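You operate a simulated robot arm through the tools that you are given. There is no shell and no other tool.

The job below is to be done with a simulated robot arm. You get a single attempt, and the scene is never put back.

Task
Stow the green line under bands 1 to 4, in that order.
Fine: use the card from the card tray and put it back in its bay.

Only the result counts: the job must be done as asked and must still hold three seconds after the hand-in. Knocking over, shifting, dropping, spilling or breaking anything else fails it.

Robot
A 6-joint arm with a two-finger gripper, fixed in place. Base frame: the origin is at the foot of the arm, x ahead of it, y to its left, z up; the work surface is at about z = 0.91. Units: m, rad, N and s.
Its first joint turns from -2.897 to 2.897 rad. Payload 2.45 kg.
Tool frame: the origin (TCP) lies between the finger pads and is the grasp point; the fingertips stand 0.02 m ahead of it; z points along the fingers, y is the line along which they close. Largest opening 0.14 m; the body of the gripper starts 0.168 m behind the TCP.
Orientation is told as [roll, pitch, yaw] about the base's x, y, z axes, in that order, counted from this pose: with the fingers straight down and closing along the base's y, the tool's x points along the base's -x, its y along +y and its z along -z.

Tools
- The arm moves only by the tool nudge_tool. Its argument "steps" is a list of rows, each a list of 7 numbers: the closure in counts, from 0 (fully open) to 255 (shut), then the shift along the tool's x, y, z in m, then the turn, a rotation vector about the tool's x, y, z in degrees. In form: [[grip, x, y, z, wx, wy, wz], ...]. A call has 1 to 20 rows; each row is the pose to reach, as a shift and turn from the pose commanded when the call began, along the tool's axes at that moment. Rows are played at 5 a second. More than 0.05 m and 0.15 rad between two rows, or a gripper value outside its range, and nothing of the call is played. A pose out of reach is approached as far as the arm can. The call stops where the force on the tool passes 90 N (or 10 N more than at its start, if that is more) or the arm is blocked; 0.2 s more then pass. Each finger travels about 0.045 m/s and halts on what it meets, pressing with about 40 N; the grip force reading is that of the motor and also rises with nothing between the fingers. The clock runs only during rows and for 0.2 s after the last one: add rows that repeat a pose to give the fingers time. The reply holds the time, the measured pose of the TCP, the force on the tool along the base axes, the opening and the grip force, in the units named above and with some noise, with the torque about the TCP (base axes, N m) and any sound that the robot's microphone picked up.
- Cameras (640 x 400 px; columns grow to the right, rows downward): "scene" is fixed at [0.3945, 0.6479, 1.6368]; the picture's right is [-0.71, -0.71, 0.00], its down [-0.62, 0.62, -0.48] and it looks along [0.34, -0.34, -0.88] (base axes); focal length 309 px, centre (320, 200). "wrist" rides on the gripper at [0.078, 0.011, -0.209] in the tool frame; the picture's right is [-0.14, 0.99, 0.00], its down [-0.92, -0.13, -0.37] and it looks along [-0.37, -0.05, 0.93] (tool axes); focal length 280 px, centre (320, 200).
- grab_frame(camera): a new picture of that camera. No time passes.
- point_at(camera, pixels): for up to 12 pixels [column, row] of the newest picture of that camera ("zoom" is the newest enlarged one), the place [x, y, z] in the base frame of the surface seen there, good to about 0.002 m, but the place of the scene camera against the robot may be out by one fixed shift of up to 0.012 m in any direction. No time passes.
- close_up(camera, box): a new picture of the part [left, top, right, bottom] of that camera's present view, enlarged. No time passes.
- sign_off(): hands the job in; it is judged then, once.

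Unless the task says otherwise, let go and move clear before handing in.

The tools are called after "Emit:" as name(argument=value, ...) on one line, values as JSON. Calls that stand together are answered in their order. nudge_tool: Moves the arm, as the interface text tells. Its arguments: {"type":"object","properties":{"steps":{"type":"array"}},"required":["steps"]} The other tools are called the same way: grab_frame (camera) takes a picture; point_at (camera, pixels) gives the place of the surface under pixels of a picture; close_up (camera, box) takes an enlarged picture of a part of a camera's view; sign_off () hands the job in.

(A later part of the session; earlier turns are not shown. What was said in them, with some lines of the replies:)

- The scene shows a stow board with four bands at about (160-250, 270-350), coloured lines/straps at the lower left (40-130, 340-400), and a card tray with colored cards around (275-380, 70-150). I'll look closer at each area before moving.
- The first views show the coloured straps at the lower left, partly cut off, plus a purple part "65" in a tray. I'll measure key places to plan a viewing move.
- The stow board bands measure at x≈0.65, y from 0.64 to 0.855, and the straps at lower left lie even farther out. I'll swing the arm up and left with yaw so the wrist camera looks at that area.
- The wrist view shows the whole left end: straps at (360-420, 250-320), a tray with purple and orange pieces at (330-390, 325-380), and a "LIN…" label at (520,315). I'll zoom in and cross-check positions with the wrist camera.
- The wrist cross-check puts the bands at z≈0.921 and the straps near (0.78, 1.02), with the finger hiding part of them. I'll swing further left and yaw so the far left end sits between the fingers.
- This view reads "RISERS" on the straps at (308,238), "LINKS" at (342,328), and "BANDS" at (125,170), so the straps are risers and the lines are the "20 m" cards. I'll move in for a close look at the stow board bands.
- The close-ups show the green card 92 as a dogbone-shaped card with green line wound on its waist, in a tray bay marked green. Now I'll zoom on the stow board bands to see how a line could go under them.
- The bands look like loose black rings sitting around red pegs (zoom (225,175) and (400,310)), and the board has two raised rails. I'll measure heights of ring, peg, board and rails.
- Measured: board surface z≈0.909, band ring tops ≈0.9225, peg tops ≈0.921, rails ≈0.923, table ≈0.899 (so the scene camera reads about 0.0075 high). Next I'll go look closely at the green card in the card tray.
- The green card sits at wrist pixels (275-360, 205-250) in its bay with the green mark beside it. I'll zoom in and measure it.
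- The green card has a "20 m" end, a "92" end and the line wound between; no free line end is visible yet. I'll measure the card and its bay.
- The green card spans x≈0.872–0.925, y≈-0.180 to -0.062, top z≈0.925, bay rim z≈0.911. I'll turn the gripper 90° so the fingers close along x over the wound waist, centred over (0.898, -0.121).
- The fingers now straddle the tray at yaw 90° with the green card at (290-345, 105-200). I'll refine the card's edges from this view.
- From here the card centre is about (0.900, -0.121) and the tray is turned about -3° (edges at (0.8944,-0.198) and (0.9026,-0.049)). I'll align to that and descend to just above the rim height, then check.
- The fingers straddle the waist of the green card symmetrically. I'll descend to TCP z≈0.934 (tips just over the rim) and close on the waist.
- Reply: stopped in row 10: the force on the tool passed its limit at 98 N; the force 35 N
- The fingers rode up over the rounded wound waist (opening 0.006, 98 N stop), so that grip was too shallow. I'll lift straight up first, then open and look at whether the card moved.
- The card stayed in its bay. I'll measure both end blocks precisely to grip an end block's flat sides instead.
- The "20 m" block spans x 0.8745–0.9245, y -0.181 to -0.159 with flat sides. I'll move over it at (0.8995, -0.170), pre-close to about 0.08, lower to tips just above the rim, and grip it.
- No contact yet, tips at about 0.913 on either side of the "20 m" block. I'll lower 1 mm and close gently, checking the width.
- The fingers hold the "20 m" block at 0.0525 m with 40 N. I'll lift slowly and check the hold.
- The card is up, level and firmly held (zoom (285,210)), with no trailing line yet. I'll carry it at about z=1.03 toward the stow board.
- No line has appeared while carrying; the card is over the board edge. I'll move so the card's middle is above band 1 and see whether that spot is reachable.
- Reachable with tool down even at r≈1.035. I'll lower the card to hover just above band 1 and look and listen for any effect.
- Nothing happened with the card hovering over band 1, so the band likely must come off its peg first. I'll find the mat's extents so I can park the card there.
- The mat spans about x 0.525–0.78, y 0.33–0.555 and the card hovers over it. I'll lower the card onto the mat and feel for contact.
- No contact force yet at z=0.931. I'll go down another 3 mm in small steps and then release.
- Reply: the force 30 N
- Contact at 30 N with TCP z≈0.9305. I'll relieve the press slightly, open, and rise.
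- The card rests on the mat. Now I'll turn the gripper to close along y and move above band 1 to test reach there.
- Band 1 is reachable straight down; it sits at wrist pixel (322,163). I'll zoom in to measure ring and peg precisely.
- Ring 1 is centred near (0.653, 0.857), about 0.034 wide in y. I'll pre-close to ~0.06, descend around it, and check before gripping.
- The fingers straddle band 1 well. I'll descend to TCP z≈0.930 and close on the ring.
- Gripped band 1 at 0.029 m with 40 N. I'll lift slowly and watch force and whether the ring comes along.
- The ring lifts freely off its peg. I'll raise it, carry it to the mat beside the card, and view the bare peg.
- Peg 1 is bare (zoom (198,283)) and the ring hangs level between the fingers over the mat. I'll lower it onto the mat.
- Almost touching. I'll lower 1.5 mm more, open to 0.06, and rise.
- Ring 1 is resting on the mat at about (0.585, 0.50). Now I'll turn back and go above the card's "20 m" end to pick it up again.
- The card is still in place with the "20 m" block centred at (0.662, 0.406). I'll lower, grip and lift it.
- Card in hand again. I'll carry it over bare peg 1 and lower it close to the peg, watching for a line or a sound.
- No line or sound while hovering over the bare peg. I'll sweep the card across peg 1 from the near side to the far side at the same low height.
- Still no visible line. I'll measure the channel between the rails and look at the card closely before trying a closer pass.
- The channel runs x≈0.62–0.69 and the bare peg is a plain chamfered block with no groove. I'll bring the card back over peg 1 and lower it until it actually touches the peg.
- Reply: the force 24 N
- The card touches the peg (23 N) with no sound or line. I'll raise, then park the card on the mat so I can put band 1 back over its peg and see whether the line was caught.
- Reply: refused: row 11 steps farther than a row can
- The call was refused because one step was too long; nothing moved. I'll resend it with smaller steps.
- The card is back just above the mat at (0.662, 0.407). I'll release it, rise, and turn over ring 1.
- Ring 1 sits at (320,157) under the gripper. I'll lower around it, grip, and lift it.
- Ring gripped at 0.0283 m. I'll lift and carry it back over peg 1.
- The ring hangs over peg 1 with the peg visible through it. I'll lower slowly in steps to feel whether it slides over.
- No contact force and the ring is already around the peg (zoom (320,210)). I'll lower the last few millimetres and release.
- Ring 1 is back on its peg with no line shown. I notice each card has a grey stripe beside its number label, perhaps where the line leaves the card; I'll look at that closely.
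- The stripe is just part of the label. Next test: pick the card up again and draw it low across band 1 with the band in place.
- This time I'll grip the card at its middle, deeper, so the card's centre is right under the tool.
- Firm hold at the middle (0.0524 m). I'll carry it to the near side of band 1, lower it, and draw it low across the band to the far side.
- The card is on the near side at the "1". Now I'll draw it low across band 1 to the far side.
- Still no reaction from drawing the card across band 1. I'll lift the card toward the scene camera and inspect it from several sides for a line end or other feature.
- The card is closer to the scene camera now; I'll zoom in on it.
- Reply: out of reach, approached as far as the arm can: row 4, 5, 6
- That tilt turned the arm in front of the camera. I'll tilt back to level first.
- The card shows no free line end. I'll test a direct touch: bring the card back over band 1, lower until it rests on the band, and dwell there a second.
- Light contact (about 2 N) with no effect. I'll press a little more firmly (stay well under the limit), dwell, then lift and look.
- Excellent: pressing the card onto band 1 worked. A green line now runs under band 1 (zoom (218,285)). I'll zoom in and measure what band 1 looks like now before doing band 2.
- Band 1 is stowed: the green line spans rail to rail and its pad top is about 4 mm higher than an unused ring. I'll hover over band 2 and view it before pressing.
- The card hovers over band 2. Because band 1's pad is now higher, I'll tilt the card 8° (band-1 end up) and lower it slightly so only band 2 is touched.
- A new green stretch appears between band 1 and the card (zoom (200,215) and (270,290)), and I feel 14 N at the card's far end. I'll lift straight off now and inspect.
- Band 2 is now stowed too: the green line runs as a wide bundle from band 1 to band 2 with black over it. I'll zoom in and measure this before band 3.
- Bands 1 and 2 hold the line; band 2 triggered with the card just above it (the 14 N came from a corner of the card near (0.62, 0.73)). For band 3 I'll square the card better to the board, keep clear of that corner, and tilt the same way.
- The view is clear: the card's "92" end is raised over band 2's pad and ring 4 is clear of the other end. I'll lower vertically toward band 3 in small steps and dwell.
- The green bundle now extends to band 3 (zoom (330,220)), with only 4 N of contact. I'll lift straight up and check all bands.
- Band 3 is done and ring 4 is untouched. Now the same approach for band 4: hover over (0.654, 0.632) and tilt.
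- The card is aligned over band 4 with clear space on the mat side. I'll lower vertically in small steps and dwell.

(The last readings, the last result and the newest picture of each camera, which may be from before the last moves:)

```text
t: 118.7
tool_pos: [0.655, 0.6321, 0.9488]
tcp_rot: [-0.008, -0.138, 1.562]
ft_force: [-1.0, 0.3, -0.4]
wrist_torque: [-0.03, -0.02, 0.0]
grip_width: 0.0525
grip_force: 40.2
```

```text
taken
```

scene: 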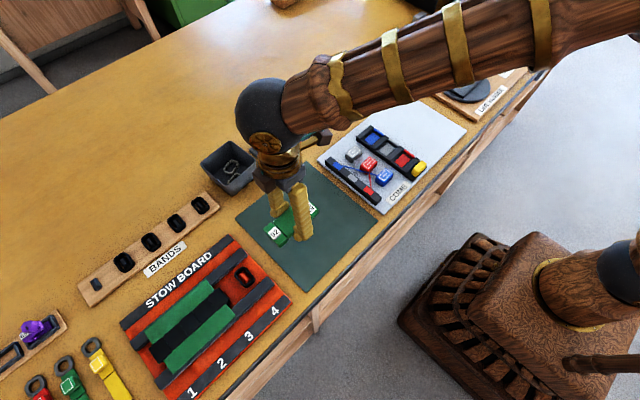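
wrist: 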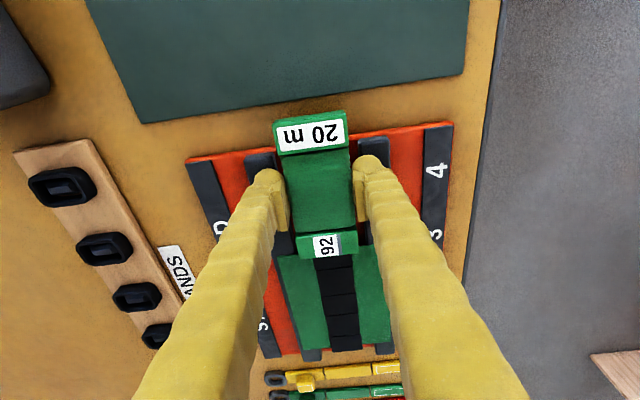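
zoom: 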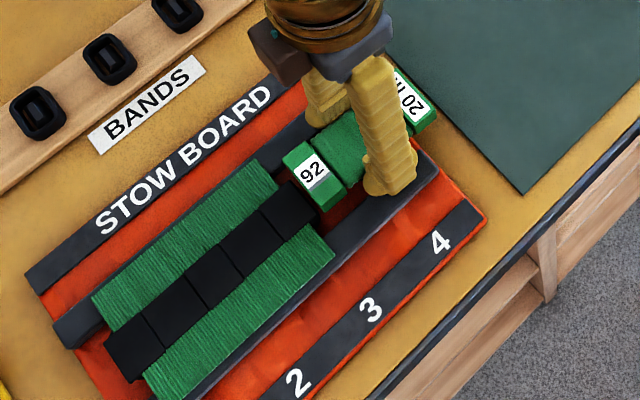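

Not yet triggered: no contact at z=0.9488. I'll lower a few more millimetres in 1 mm steps until light contact.

Emit:
nudge_tool(steps=[[180, 0.0001, 0, 0.001, 0, 0, 0], [180, 0.0003, 0, 0.002, 0, 0, 0], [180, 0.0004, 0, 0.003, 0, 0, 0], [180, 0.0005, 0, 0.0035, 0, 0, 0], [180, 0.0005, 0, 0.0035, 0, 0, 0], [180, 0.0005, 0, 0.0035, 0, 0, 0]])

Emit:
close_up(camera="scene", box=[140, 220, 320, 370])

```text
t: 120.1
tool_pos: [0.656, 0.6308, 0.9456]
tcp_rot: [-0.009, -0.14, 1.562]
ft_force: [0.3, -0.8, -0.8]
wrist_torque: [0.01, -0.02, 0.02]
grip_width: 0.0525
grip_force: 39.9
```

```text
2.67 times, centred on (230, 295) of scene
```

zoom: 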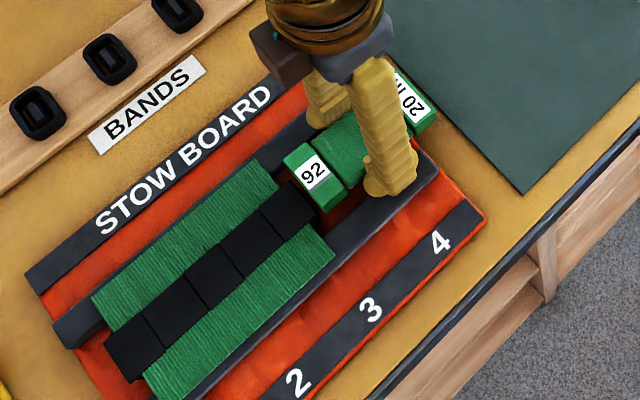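

Still no contact at z=0.9456. I'll continue down another 2.5 mm in fine steps.

Emit:
nudge_tool(steps=[[180, 0.0001, 0, 0.0007, 0, 0, 0], [180, 0.0002, 0, 0.0014, 0, 0, 0], [180, 0.0003, 0, 0.002, 0, 0, 0], [180, 0.0004, 0, 0.0025, 0, 0, 0], [180, 0.0004, 0, 0.0025, 0, 0, 0], [180, 0.0004, 0, 0.0025, 0, 0, 0]])

Emit:
close_up(camera="scene", box=[140, 220, 320, 370])

Emit:
grab_frame(camera="wrist")

```text
t: 121.5
tool_pos: [0.6549, 0.6318, 0.9455]
tcp_rot: [-0.011, -0.141, 1.563]
ft_force: [-1.9, -1.4, 41.4]
wrist_torque: [-0.44, 1.54, 0.08]
grip_width: 0.0524
grip_force: 40.2
```

```text
2.67 times, centred on (230, 295) of scene
```

zoom: 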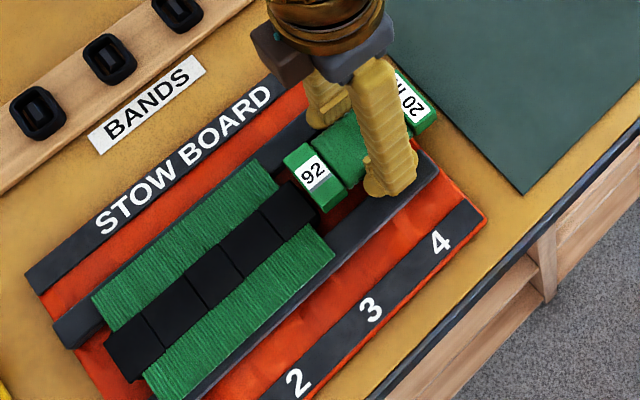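

```text
taken
```

wrist: 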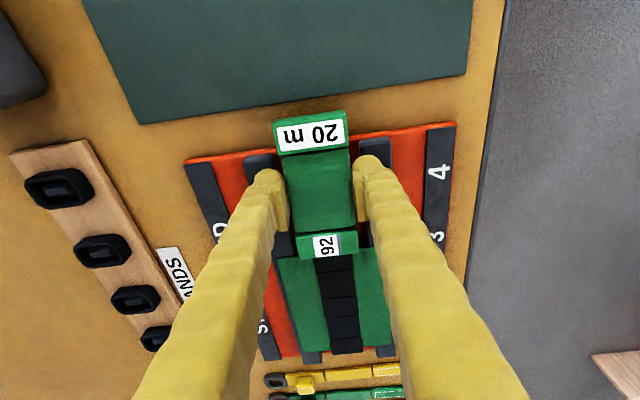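

The 41 N came from the near fingertip touching the rail (torque puts it at x≈0.617), so the tilt isn't suited here. I'll raise, level the card, and press band 4 flat the way band 1 worked.

Emit:
nudge_tool(steps=[[180, -0.0014, 0, -0.01, 0, 0, 0], [180, -0.0028, 0, -0.0198, 0, 4, 0], [180, 0, 0, -0.0202, 0, 8, 0], [180, 0, 0, -0.0202, 0, 8, 0]])

Emit:
grab_frame(camera="wrist")

Emit:
close_up(camera="scene", box=[140, 220, 320, 370])

```text
t: 122.5
tool_pos: [0.6557, 0.6287, 0.9618]
tcp_rot: [-0.01, 0.003, 1.56]
ft_force: [0.1, 0.8, -1.0]
wrist_torque: [0.03, 0.02, 0.0]
grip_width: 0.0525
grip_force: 40.2
```

```text
taken
```

wrist: 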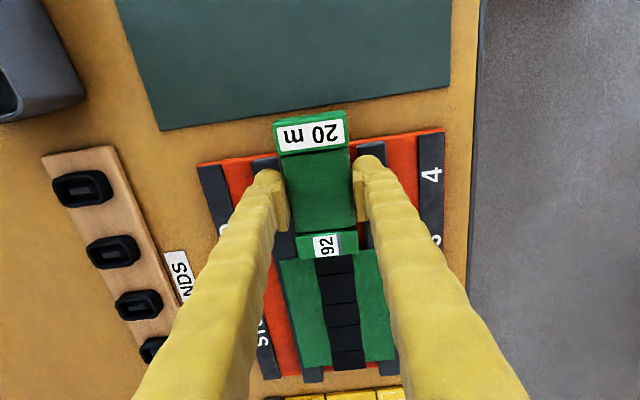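

```text
2.67 times, centred on (230, 295) of scene
```

zoom: 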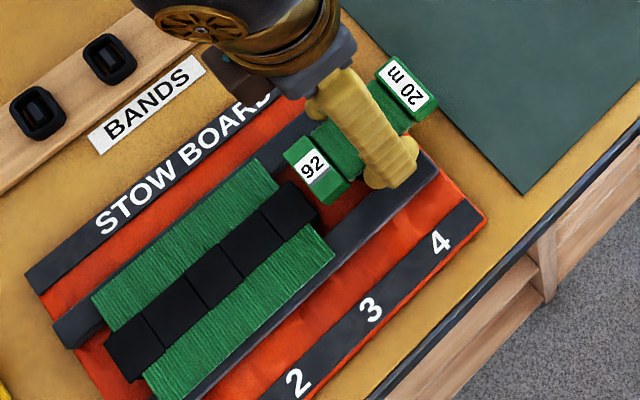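

Level now at (0.656, 0.629). I'll press flat down onto band 4 in fine steps as with band 1.

Emit:
nudge_tool(steps=[[180, 0, 0, 0.008, 0, 0, 0], [180, 0, 0, 0.0145, 0, 0, 0], [180, 0, 0, 0.0165, 0, 0, 0], [180, 0, 0, 0.0178, 0, 0, 0], [180, 0, 0, 0.0185, 0, 0, 0], [180, 0, 0, 0.0185, 0, 0, 0], [180, 0, 0, 0.0185, 0, 0, 0]])

Emit:
close_up(camera="scene", box=[140, 220, 320, 370])

Emit:
grab_frame(camera="wrist")

```text
t: 124.1
tool_pos: [0.6562, 0.6276, 0.944]
tcp_rot: [-0.008, -0.001, 1.561]
ft_force: [-0.2, 0.1, -1.0]
wrist_torque: [0.01, 0.01, -0.03]
grip_width: 0.0524
grip_force: 39.9
```

```text
2.67 times, centred on (230, 295) of scene
```

zoom: 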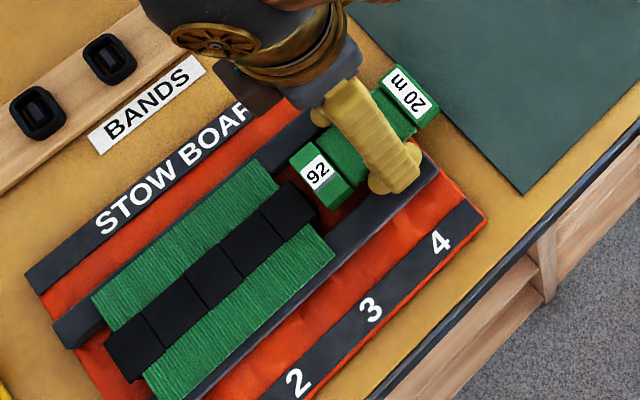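

```text
taken
```

wrist: 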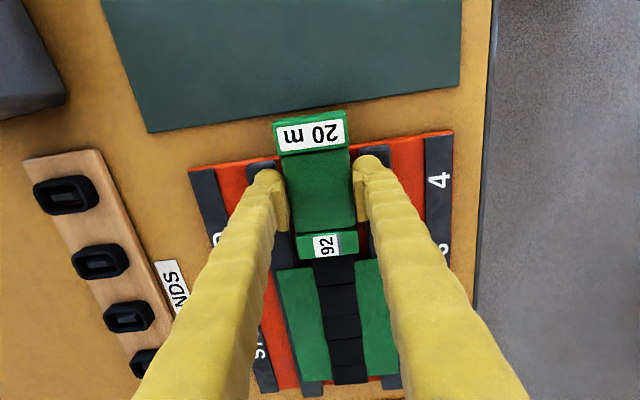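

No contact at 0.944 yet. I'll go down another 2 mm in half-millimetre steps.

Emit:
nudge_tool(steps=[[180, 0, 0, 0.0005, 0, 0, 0], [180, 0, 0, 0.001, 0, 0, 0], [180, 0, 0, 0.0015, 0, 0, 0], [180, 0, 0, 0.002, 0, 0, 0], [180, 0, 0, 0.002, 0, 0, 0]])

Emit:
close_up(camera="scene", box=[140, 220, 320, 370])

```text
t: 125.3
tool_pos: [0.6558, 0.6298, 0.943]
tcp_rot: [-0.011, 0.0, 1.561]
ft_force: [1.3, -0.9, 14.8]
wrist_torque: [0.06, 0.41, 0.06]
grip_width: 0.0524
grip_force: 39.4
```

```text
2.67 times, centred on (230, 295) of scene
```

zoom: 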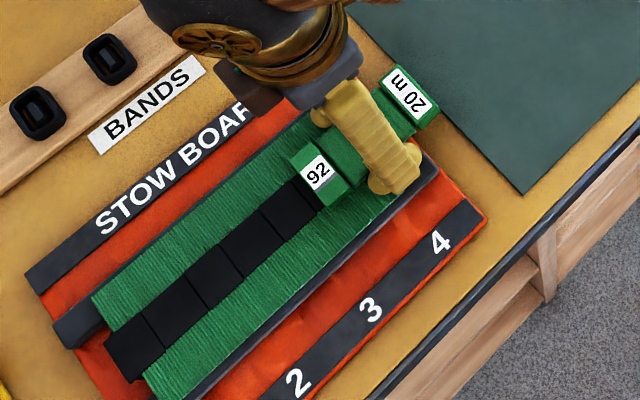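

The green line now reaches band 4 (zoom (330,200) and (370,210)). I'll lift straight up and inspect the whole board.

Emit:
nudge_tool(steps=[[180, 0, 0, -0.01, 0, 0, 0], [180, 0, 0, -0.04, 0, 0, 0], [180, 0, 0, -0.08, 0, 0, 0], [180, 0.04, 0, -0.09, 0, 0, 0], [180, 0.08, 0, -0.09, 0, 0, 0], [180, 0.12, 0, -0.09, 0, 0, 0], [180, 0.16, 0, -0.09, 0, 0, 0], [180, 0.16, 0, -0.09, 0, 0, 0]])

Emit:
grab_frame(camera="scene")

Emit:
close_up(camera="scene", box=[120, 230, 300, 390])

Emit:
grab_frame(camera="wrist")

```text
t: 127.1
tool_pos: [0.6533, 0.4676, 1.032]
tcp_rot: [-0.009, 0.001, 1.562]
ft_force: [0.1, 0.3, -0.6]
wrist_torque: [0.0, -0.03, -0.01]
grip_width: 0.0524
grip_force: 39.9
```

```text
taken
```

scene: 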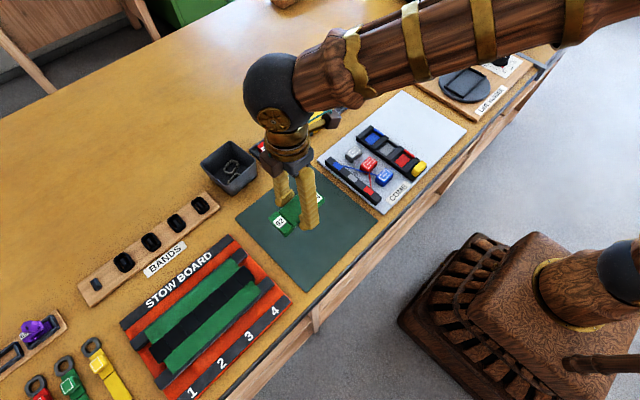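

```text
2.50 times, centred on (210, 310) of scene
```

zoom: 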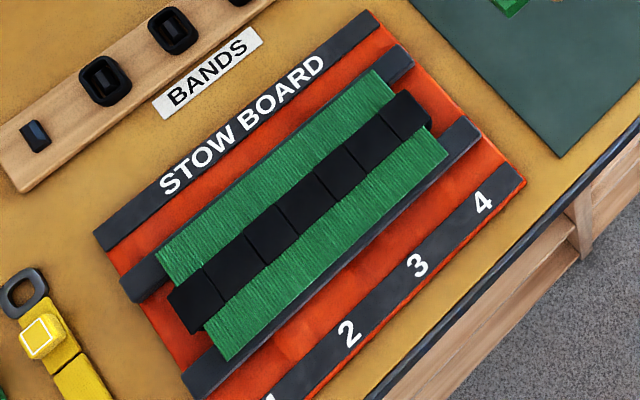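

```text
taken
```

wrist: 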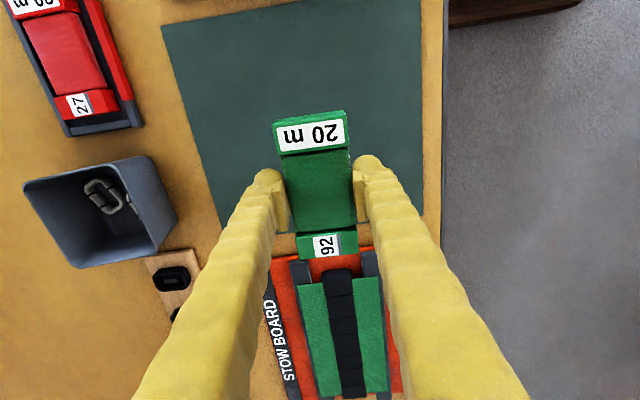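

All four bands now hold the green line in one continuous bundle (zoom (170-450, 90-360)). Next I'll set the card on the mat to re-grip it by its "20 m" end, which is the grip that fits its bay.

Emit:
nudge_tool(steps=[[180, 0, 0, 0.04, 0, 0, 0], [180, 0, 0, 0.08, 0, 0, 0], [180, 0, 0, 0.098, 0, 0, 0], [180, 0, 0, 0.103, 0, 0, 0], [180, 0, 0, 0.1048, 0, 0, 0], [180, 0, 0, 0.1058, 0, 0, 0], [180, 0, 0, 0.1058, 0, 0, 0]])

Emit:
grab_frame(camera="wrist")

```text
t: 128.7
tool_pos: [0.6538, 0.4679, 0.9274]
tcp_rot: [-0.011, 0.001, 1.561]
ft_force: [0.5, -1.0, 9.0]
wrist_torque: [0.53, 0.21, -0.02]
grip_width: 0.0526
grip_force: 40.1
```

```text
taken
```

wrist: 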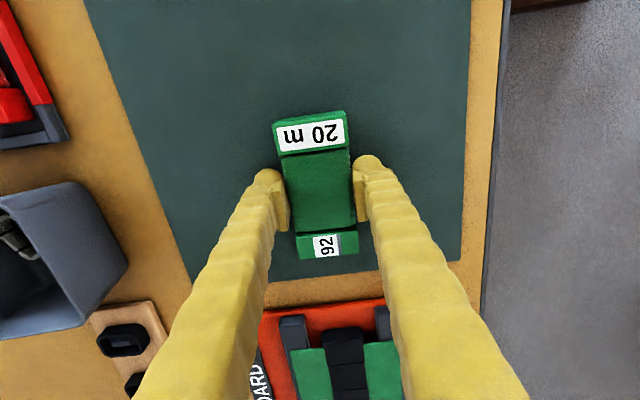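

The "92" end touches first with 9 N, so the card is essentially down. I'll open gently and rise.

Emit:
nudge_tool(steps=[[170, 0, 0, 0, 0, 0, 0], [150, 0, 0, 0, 0, 0, 0], [109, 0, 0, 0, 0, 0, 0], [90, 0, 0, 0, 0, 0, 0], [80, 0, 0, 0, 0, 0, 0], [80, 0, 0, -0.03, 0, 0, 0], [80, 0, 0, -0.07, 0, 0, 0], [80, 0, 0, -0.1, 0, 0, 0], [80, 0, 0, -0.1, 0, 0, 0]])

Emit:
grab_frame(camera="wrist")

Emit:
close_up(camera="wrist", box=[260, 130, 390, 260])

```text
t: 130.7
tool_pos: [0.6543, 0.4668, 1.0268]
tcp_rot: [-0.008, 0.002, 1.56]
ft_force: [-0.2, -0.4, 0.4]
wrist_torque: [0.01, -0.03, 0.01]
grip_width: 0.0959
grip_force: 0.0
```

```text
taken
```

wrist: 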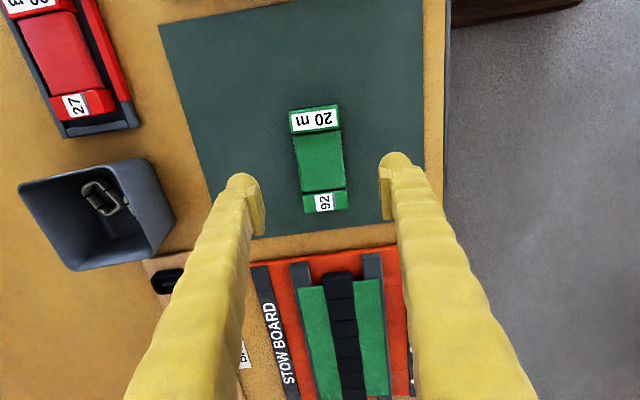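

```text
3.08 times, centred on (325, 195) of wrist
```

zoom: 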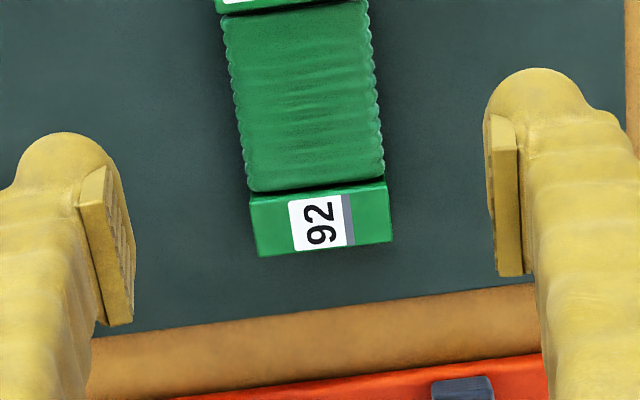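

The card rests flat on the mat. I'll measure its corners to line up the end grip.

Emit:
point_at(camera="wrist", pixels=[[292, 114], [337, 108], [294, 130], [338, 127], [315, 120], [304, 197], [346, 195], [306, 212], [347, 208], [325, 202], [320, 160], [314, 110]])

```text
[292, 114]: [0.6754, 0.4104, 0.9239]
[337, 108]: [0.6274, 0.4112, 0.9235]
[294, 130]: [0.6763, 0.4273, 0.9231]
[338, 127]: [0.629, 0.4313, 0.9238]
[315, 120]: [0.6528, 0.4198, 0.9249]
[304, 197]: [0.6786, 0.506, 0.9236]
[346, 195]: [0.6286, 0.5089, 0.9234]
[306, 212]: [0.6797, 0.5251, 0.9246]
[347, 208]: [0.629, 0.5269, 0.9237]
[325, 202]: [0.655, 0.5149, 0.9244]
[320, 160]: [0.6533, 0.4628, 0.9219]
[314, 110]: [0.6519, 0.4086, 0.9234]
```

The "20 m" block is centred at (0.652, 0.4195). I'll move over it, lower to TCP z≈0.931, grip and lift.

Emit:
nudge_tool(steps=[[100, 0.024, 0.001, 0, 0, 0, 0], [109, 0.0473, 0.002, 0, 0, 0, 0], [109, 0.0473, 0.002, 0.04, 0, 0, 0], [109, 0.0473, 0.002, 0.08, 0, 0, 0], [109, 0.0473, 0.002, 0.09, 0, 0, 0], [109, 0.0473, 0.002, 0.0958, 0, 0, 0], [140, 0.0473, 0.002, 0.0958, 0, 0, 0], [160, 0.0473, 0.002, 0.0958, 0, 0, 0], [176, 0.0473, 0.002, 0.0958, 0, 0, 0], [176, 0.0473, 0.002, 0.0958, 0, 0, 0], [176, 0.0473, 0.002, 0.0958, 0, 0, 0]])

Emit:
grab_frame(camera="wrist")

```text
t: 133.1
tool_pos: [0.6525, 0.4195, 0.9315]
tcp_rot: [-0.008, 0.002, 1.56]
ft_force: [0.4, -0.1, 0.0]
wrist_torque: [0.01, -0.03, -0.07]
grip_width: 0.0529
grip_force: 40.2
```

```text
taken
```

wrist: 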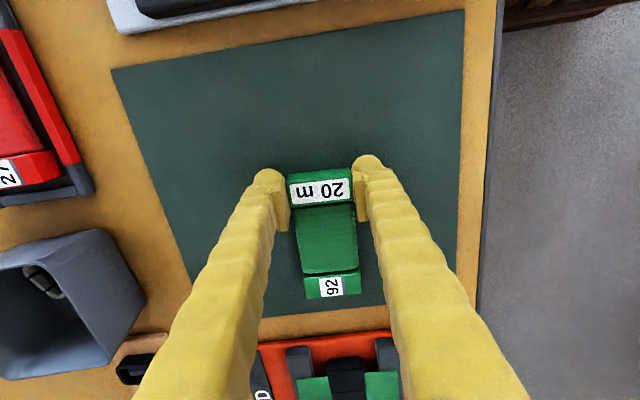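

Gripped at 0.0529 m. I'll lift and carry the card to above its green bay.

Emit:
nudge_tool(steps=[[178, 0, 0, -0.03, 0, 0, 0], [178, 0, 0, -0.07, 0, 0, 0], [178, 0, 0, -0.1, 0, 0, 0], [178, 0.042, -0.0181, -0.1, 0, 0, 0], [178, 0.0839, -0.0362, -0.1, 0, 0, 0], [178, 0.1259, -0.0543, -0.1, 0, 0, 0], [178, 0.1678, -0.0723, -0.1, 0, 0, 0], [178, 0.2098, -0.0904, -0.1, 0, 0, 0], [178, 0.2517, -0.1085, -0.1, 0, 0, 0], [178, 0.2937, -0.1266, -0.1, 0, 0, 0], [178, 0.3357, -0.1447, -0.1, 0, 0, 0.5], [178, 0.3776, -0.1628, -0.1, 0, 0, 1], [178, 0.4196, -0.1809, -0.1, 0, 0, 1.5], [178, 0.4615, -0.1989, -0.1, 0, 0, 2], [178, 0.5035, -0.217, -0.1, 0, 0, 2.4], [178, 0.5454, -0.2351, -0.1, 0, 0, 2.4], [178, 0.5874, -0.2532, -0.1, 0, 0, 2.4], [178, 0.5874, -0.2532, -0.1, 0, 0, 2.4]])

Emit:
grab_frame(camera="wrist")

Emit:
grab_frame(camera="scene")

```text
t: 136.9
tool_pos: [0.8973, -0.1689, 1.035]
tcp_rot: [-0.009, 0.0, 1.52]
ft_force: [0.5, -0.2, -0.2]
wrist_torque: [0.0, 0.02, 0.01]
grip_width: 0.0525
grip_force: 40.5
```

```text
taken
```

wrist: 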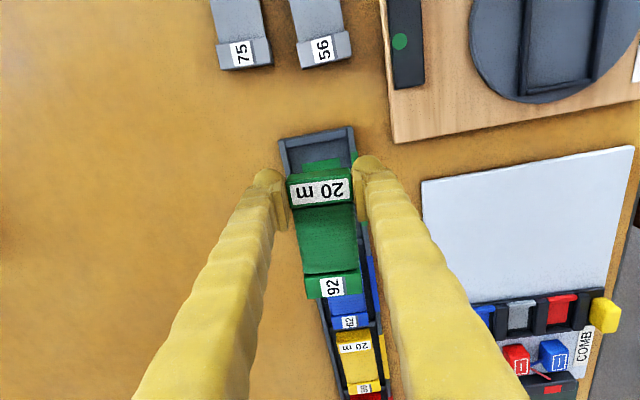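

```text
taken
```

scene: 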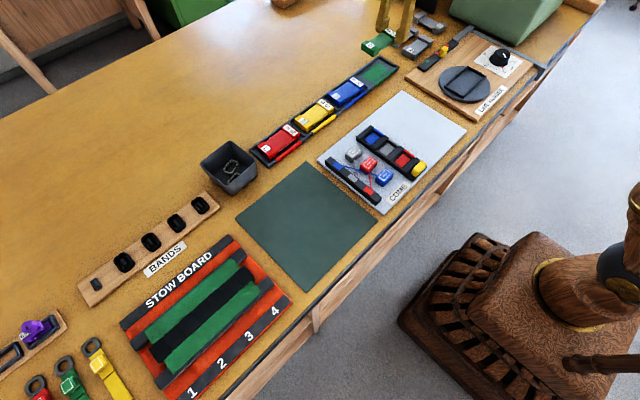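

The card is above its bay, within about 2 mm of the original pick-up pose. I'll correct that and lower partway, then check alignment.

Emit:
nudge_tool(steps=[[178, 0.001, -0.0023, 0.02, 0, 0, 0], [178, 0.001, -0.0023, 0.05, 0, 0, 0], [178, 0.001, -0.0023, 0.075, 0, 0, 0], [178, 0.001, -0.0023, 0.083, 0, 0, 0], [178, 0.001, -0.0023, 0.083, 0, 0, 0]])

Emit:
grab_frame(camera="wrist")

Emit:
close_up(camera="scene", box=[330, 30, 430, 110])

```text
t: 138.1
tool_pos: [0.9022, -0.1711, 0.951]
tcp_rot: [-0.01, 0.0, 1.518]
ft_force: [-0.8, -0.4, -1.4]
wrist_torque: [-0.02, 0.0, -0.03]
grip_width: 0.0525
grip_force: 40.5
```

```text
taken
```

wrist: 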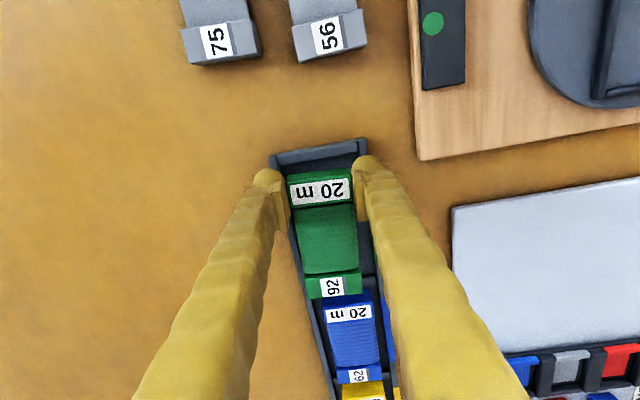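

```text
5.00 times, centred on (380, 70) of scene
```

zoom: 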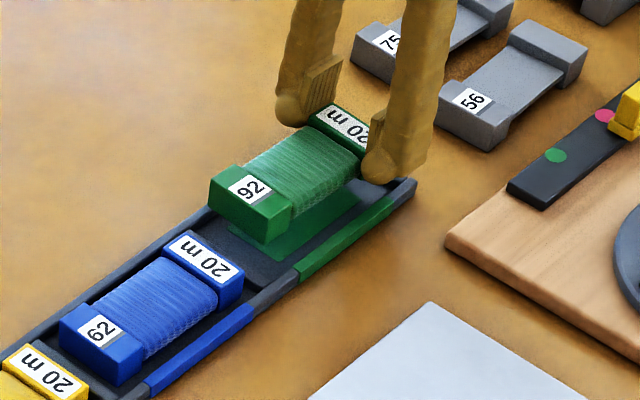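

Aligned with the bay (wrist (290-360, 170-300), green floor patch below). I'll lower to the floor in fine steps, watching force.

Emit:
nudge_tool(steps=[[178, 0, 0.0008, 0.006, 0, 0, 0], [178, 0, 0.0008, 0.012, 0, 0, 0], [178, 0, 0.0008, 0.016, 0, 0, 0], [178, 0, 0.0008, 0.018, 0, 0, 0], [178, 0, 0.0008, 0.0185, 0, 0, 0]])

Emit:
grab_frame(camera="wrist")

Emit:
close_up(camera="scene", box=[330, 30, 430, 110])

```text
t: 139.3
tool_pos: [0.9004, -0.1706, 0.9326]
tcp_rot: [-0.009, 0.001, 1.519]
ft_force: [-0.2, 0.4, -0.3]
wrist_torque: [-0.02, 0.03, 0.0]
grip_width: 0.0525
grip_force: 39.6
```

```text
taken
```

wrist: 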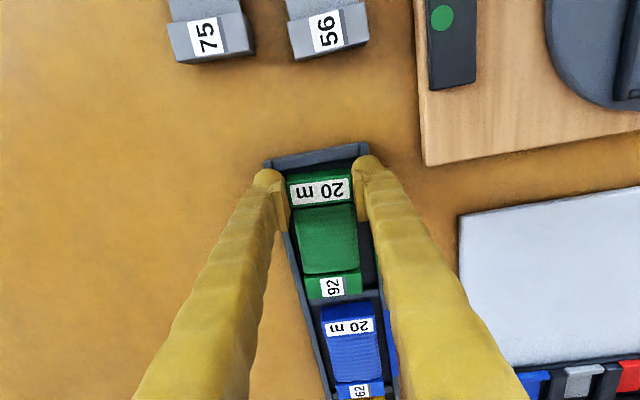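

```text
5.00 times, centred on (380, 70) of scene
```

zoom: 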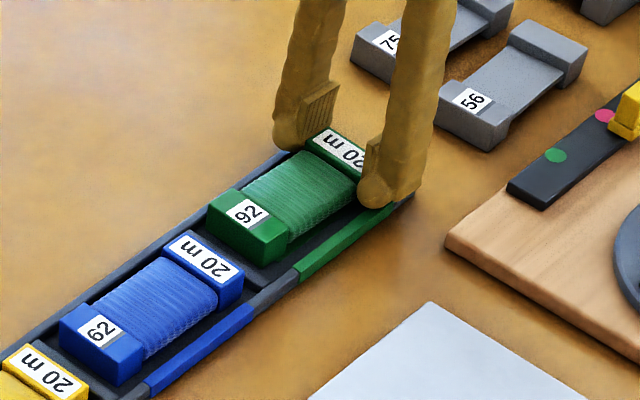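

The card sits within the bay, about 1 mm from the floor. I'll lower a hair more, open, and rise.

Emit:
nudge_tool(steps=[[178, 0, 0, 0.0008, 0, 0, 0], [165, 0, 0, 0.0008, 0, 0, 0], [150, 0, 0, 0.0008, 0, 0, 0], [109, 0, 0, 0.0008, 0, 0, 0], [109, 0, 0, 0.0008, 0, 0, 0], [100, 0, 0, 0.0008, 0, 0, 0], [100, 0, 0, -0.02, 0, 0, 0], [90, 0, 0, -0.06, 0, 0, 0], [60, 0, 0, -0.1, 0, 0, 0], [60, 0, 0, -0.14, 0, 0, 0], [60, 0, 0, -0.14, 0, 0, 0]])

Emit:
grab_frame(camera="wrist")

Emit:
close_up(camera="wrist", box=[250, 90, 400, 260])

Emit:
grab_frame(camera="scene")

```text
t: 141.7
tool_pos: [0.899, -0.1699, 1.0733]
tcp_rot: [-0.008, 0.001, 1.519]
ft_force: [-0.7, -0.4, 0.3]
wrist_torque: [-0.02, 0.0, 0.01]
grip_width: 0.1069
grip_force: 0.1
```

```text
taken
```

wrist: 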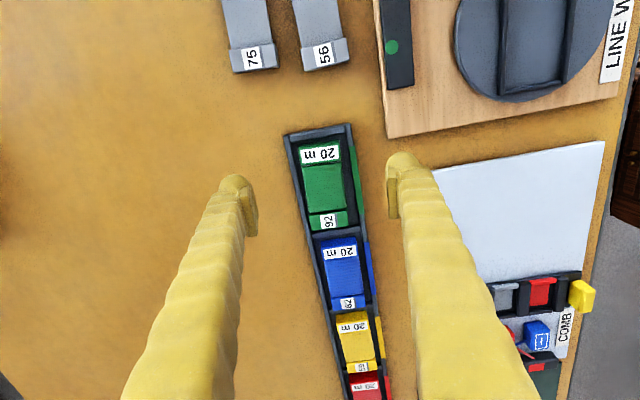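

```text
2.35 times, centred on (325, 175) of wrist
```

zoom: 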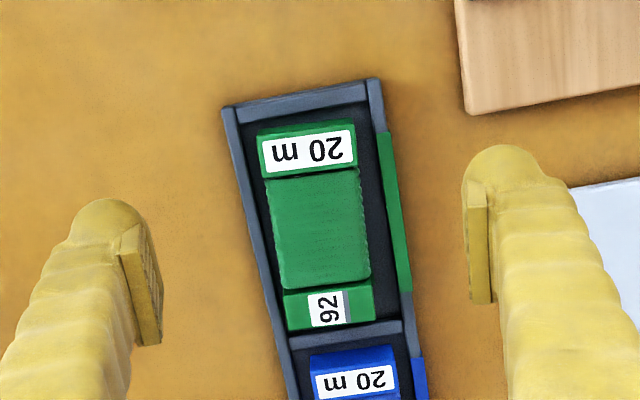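

```text
taken
```

scene: 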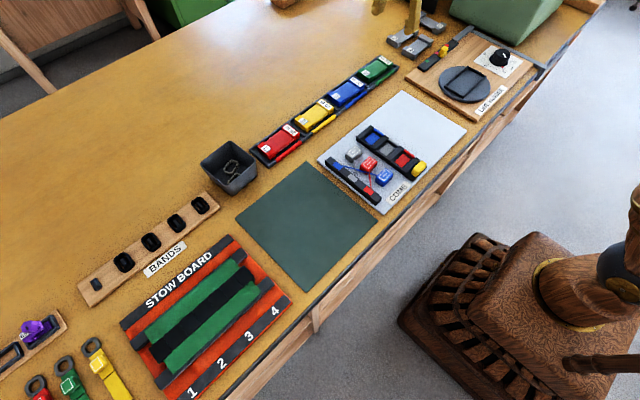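

The card is back in its green bay and the bundle lies under all four bands. I'll verify card height and zoom on the board once more before handing in.

Emit:
point_at(camera="wrist", pixels=[[303, 155], [337, 150], [311, 222], [346, 220], [322, 190]])

Emit:
close_up(camera="scene", box=[120, 230, 300, 390])

Emit:
close_up(camera="scene", box=[340, 40, 430, 110])

```text
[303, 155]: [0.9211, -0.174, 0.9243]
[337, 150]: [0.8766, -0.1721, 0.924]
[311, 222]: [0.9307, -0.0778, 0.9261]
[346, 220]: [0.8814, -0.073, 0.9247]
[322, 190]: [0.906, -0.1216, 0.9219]
```

```text
2.50 times, centred on (210, 310) of scene
```

zoom: 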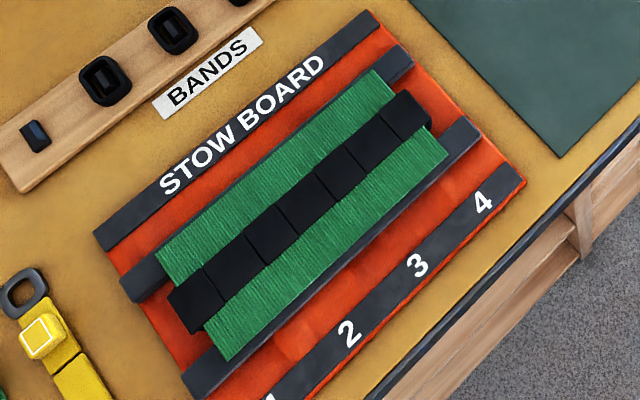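

```text
5.71 times, centred on (385, 75) of scene
```

zoom: 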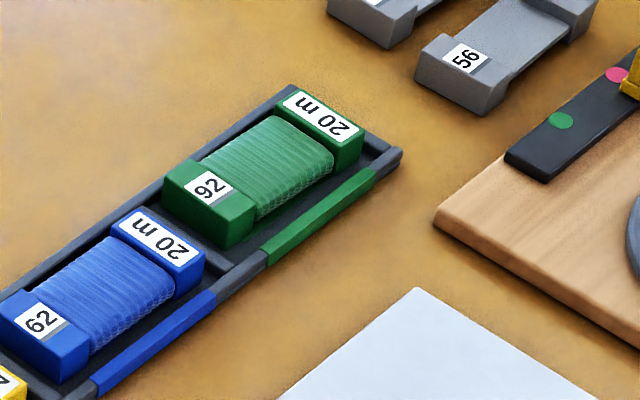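

The card lies level in its bay (top z 0.924–0.926), the green line runs under bands 1 to 4, and the gripper is open and clear at z≈1.07. Nothing else looks moved, so I'm handing in.

Emit:
sign_off()

```text
The job is handed in.
```

The green line is stowed under bands 1, 2, 3 and 4, in that order, and card 92 is back in its green bay in the card tray. The job is handed in. I don't have the verdict from the judging.

- **Stowing:** Pressing or lowering the card onto each band laid the line under it. The final picture shows one continuous green bundle running under all four bands.
- **Card:** It sits level in its bay at the same height as before (top at about z = 0.925 m). The gripper was open and clear above the tray at hand-in.
- **Handled along the way:** Before finding the method, I lifted band 1 off its peg, set it on the mat and put it back. I also rested the card on the mat several times. The final pictures show nothing else out of place.
- **Contacts:** My first try at picking up the card slipped and pressed on it, stopping at 98 N, but the card stayed in its bay. At band 4 a fingertip briefly pressed a board rail with about 41 N.
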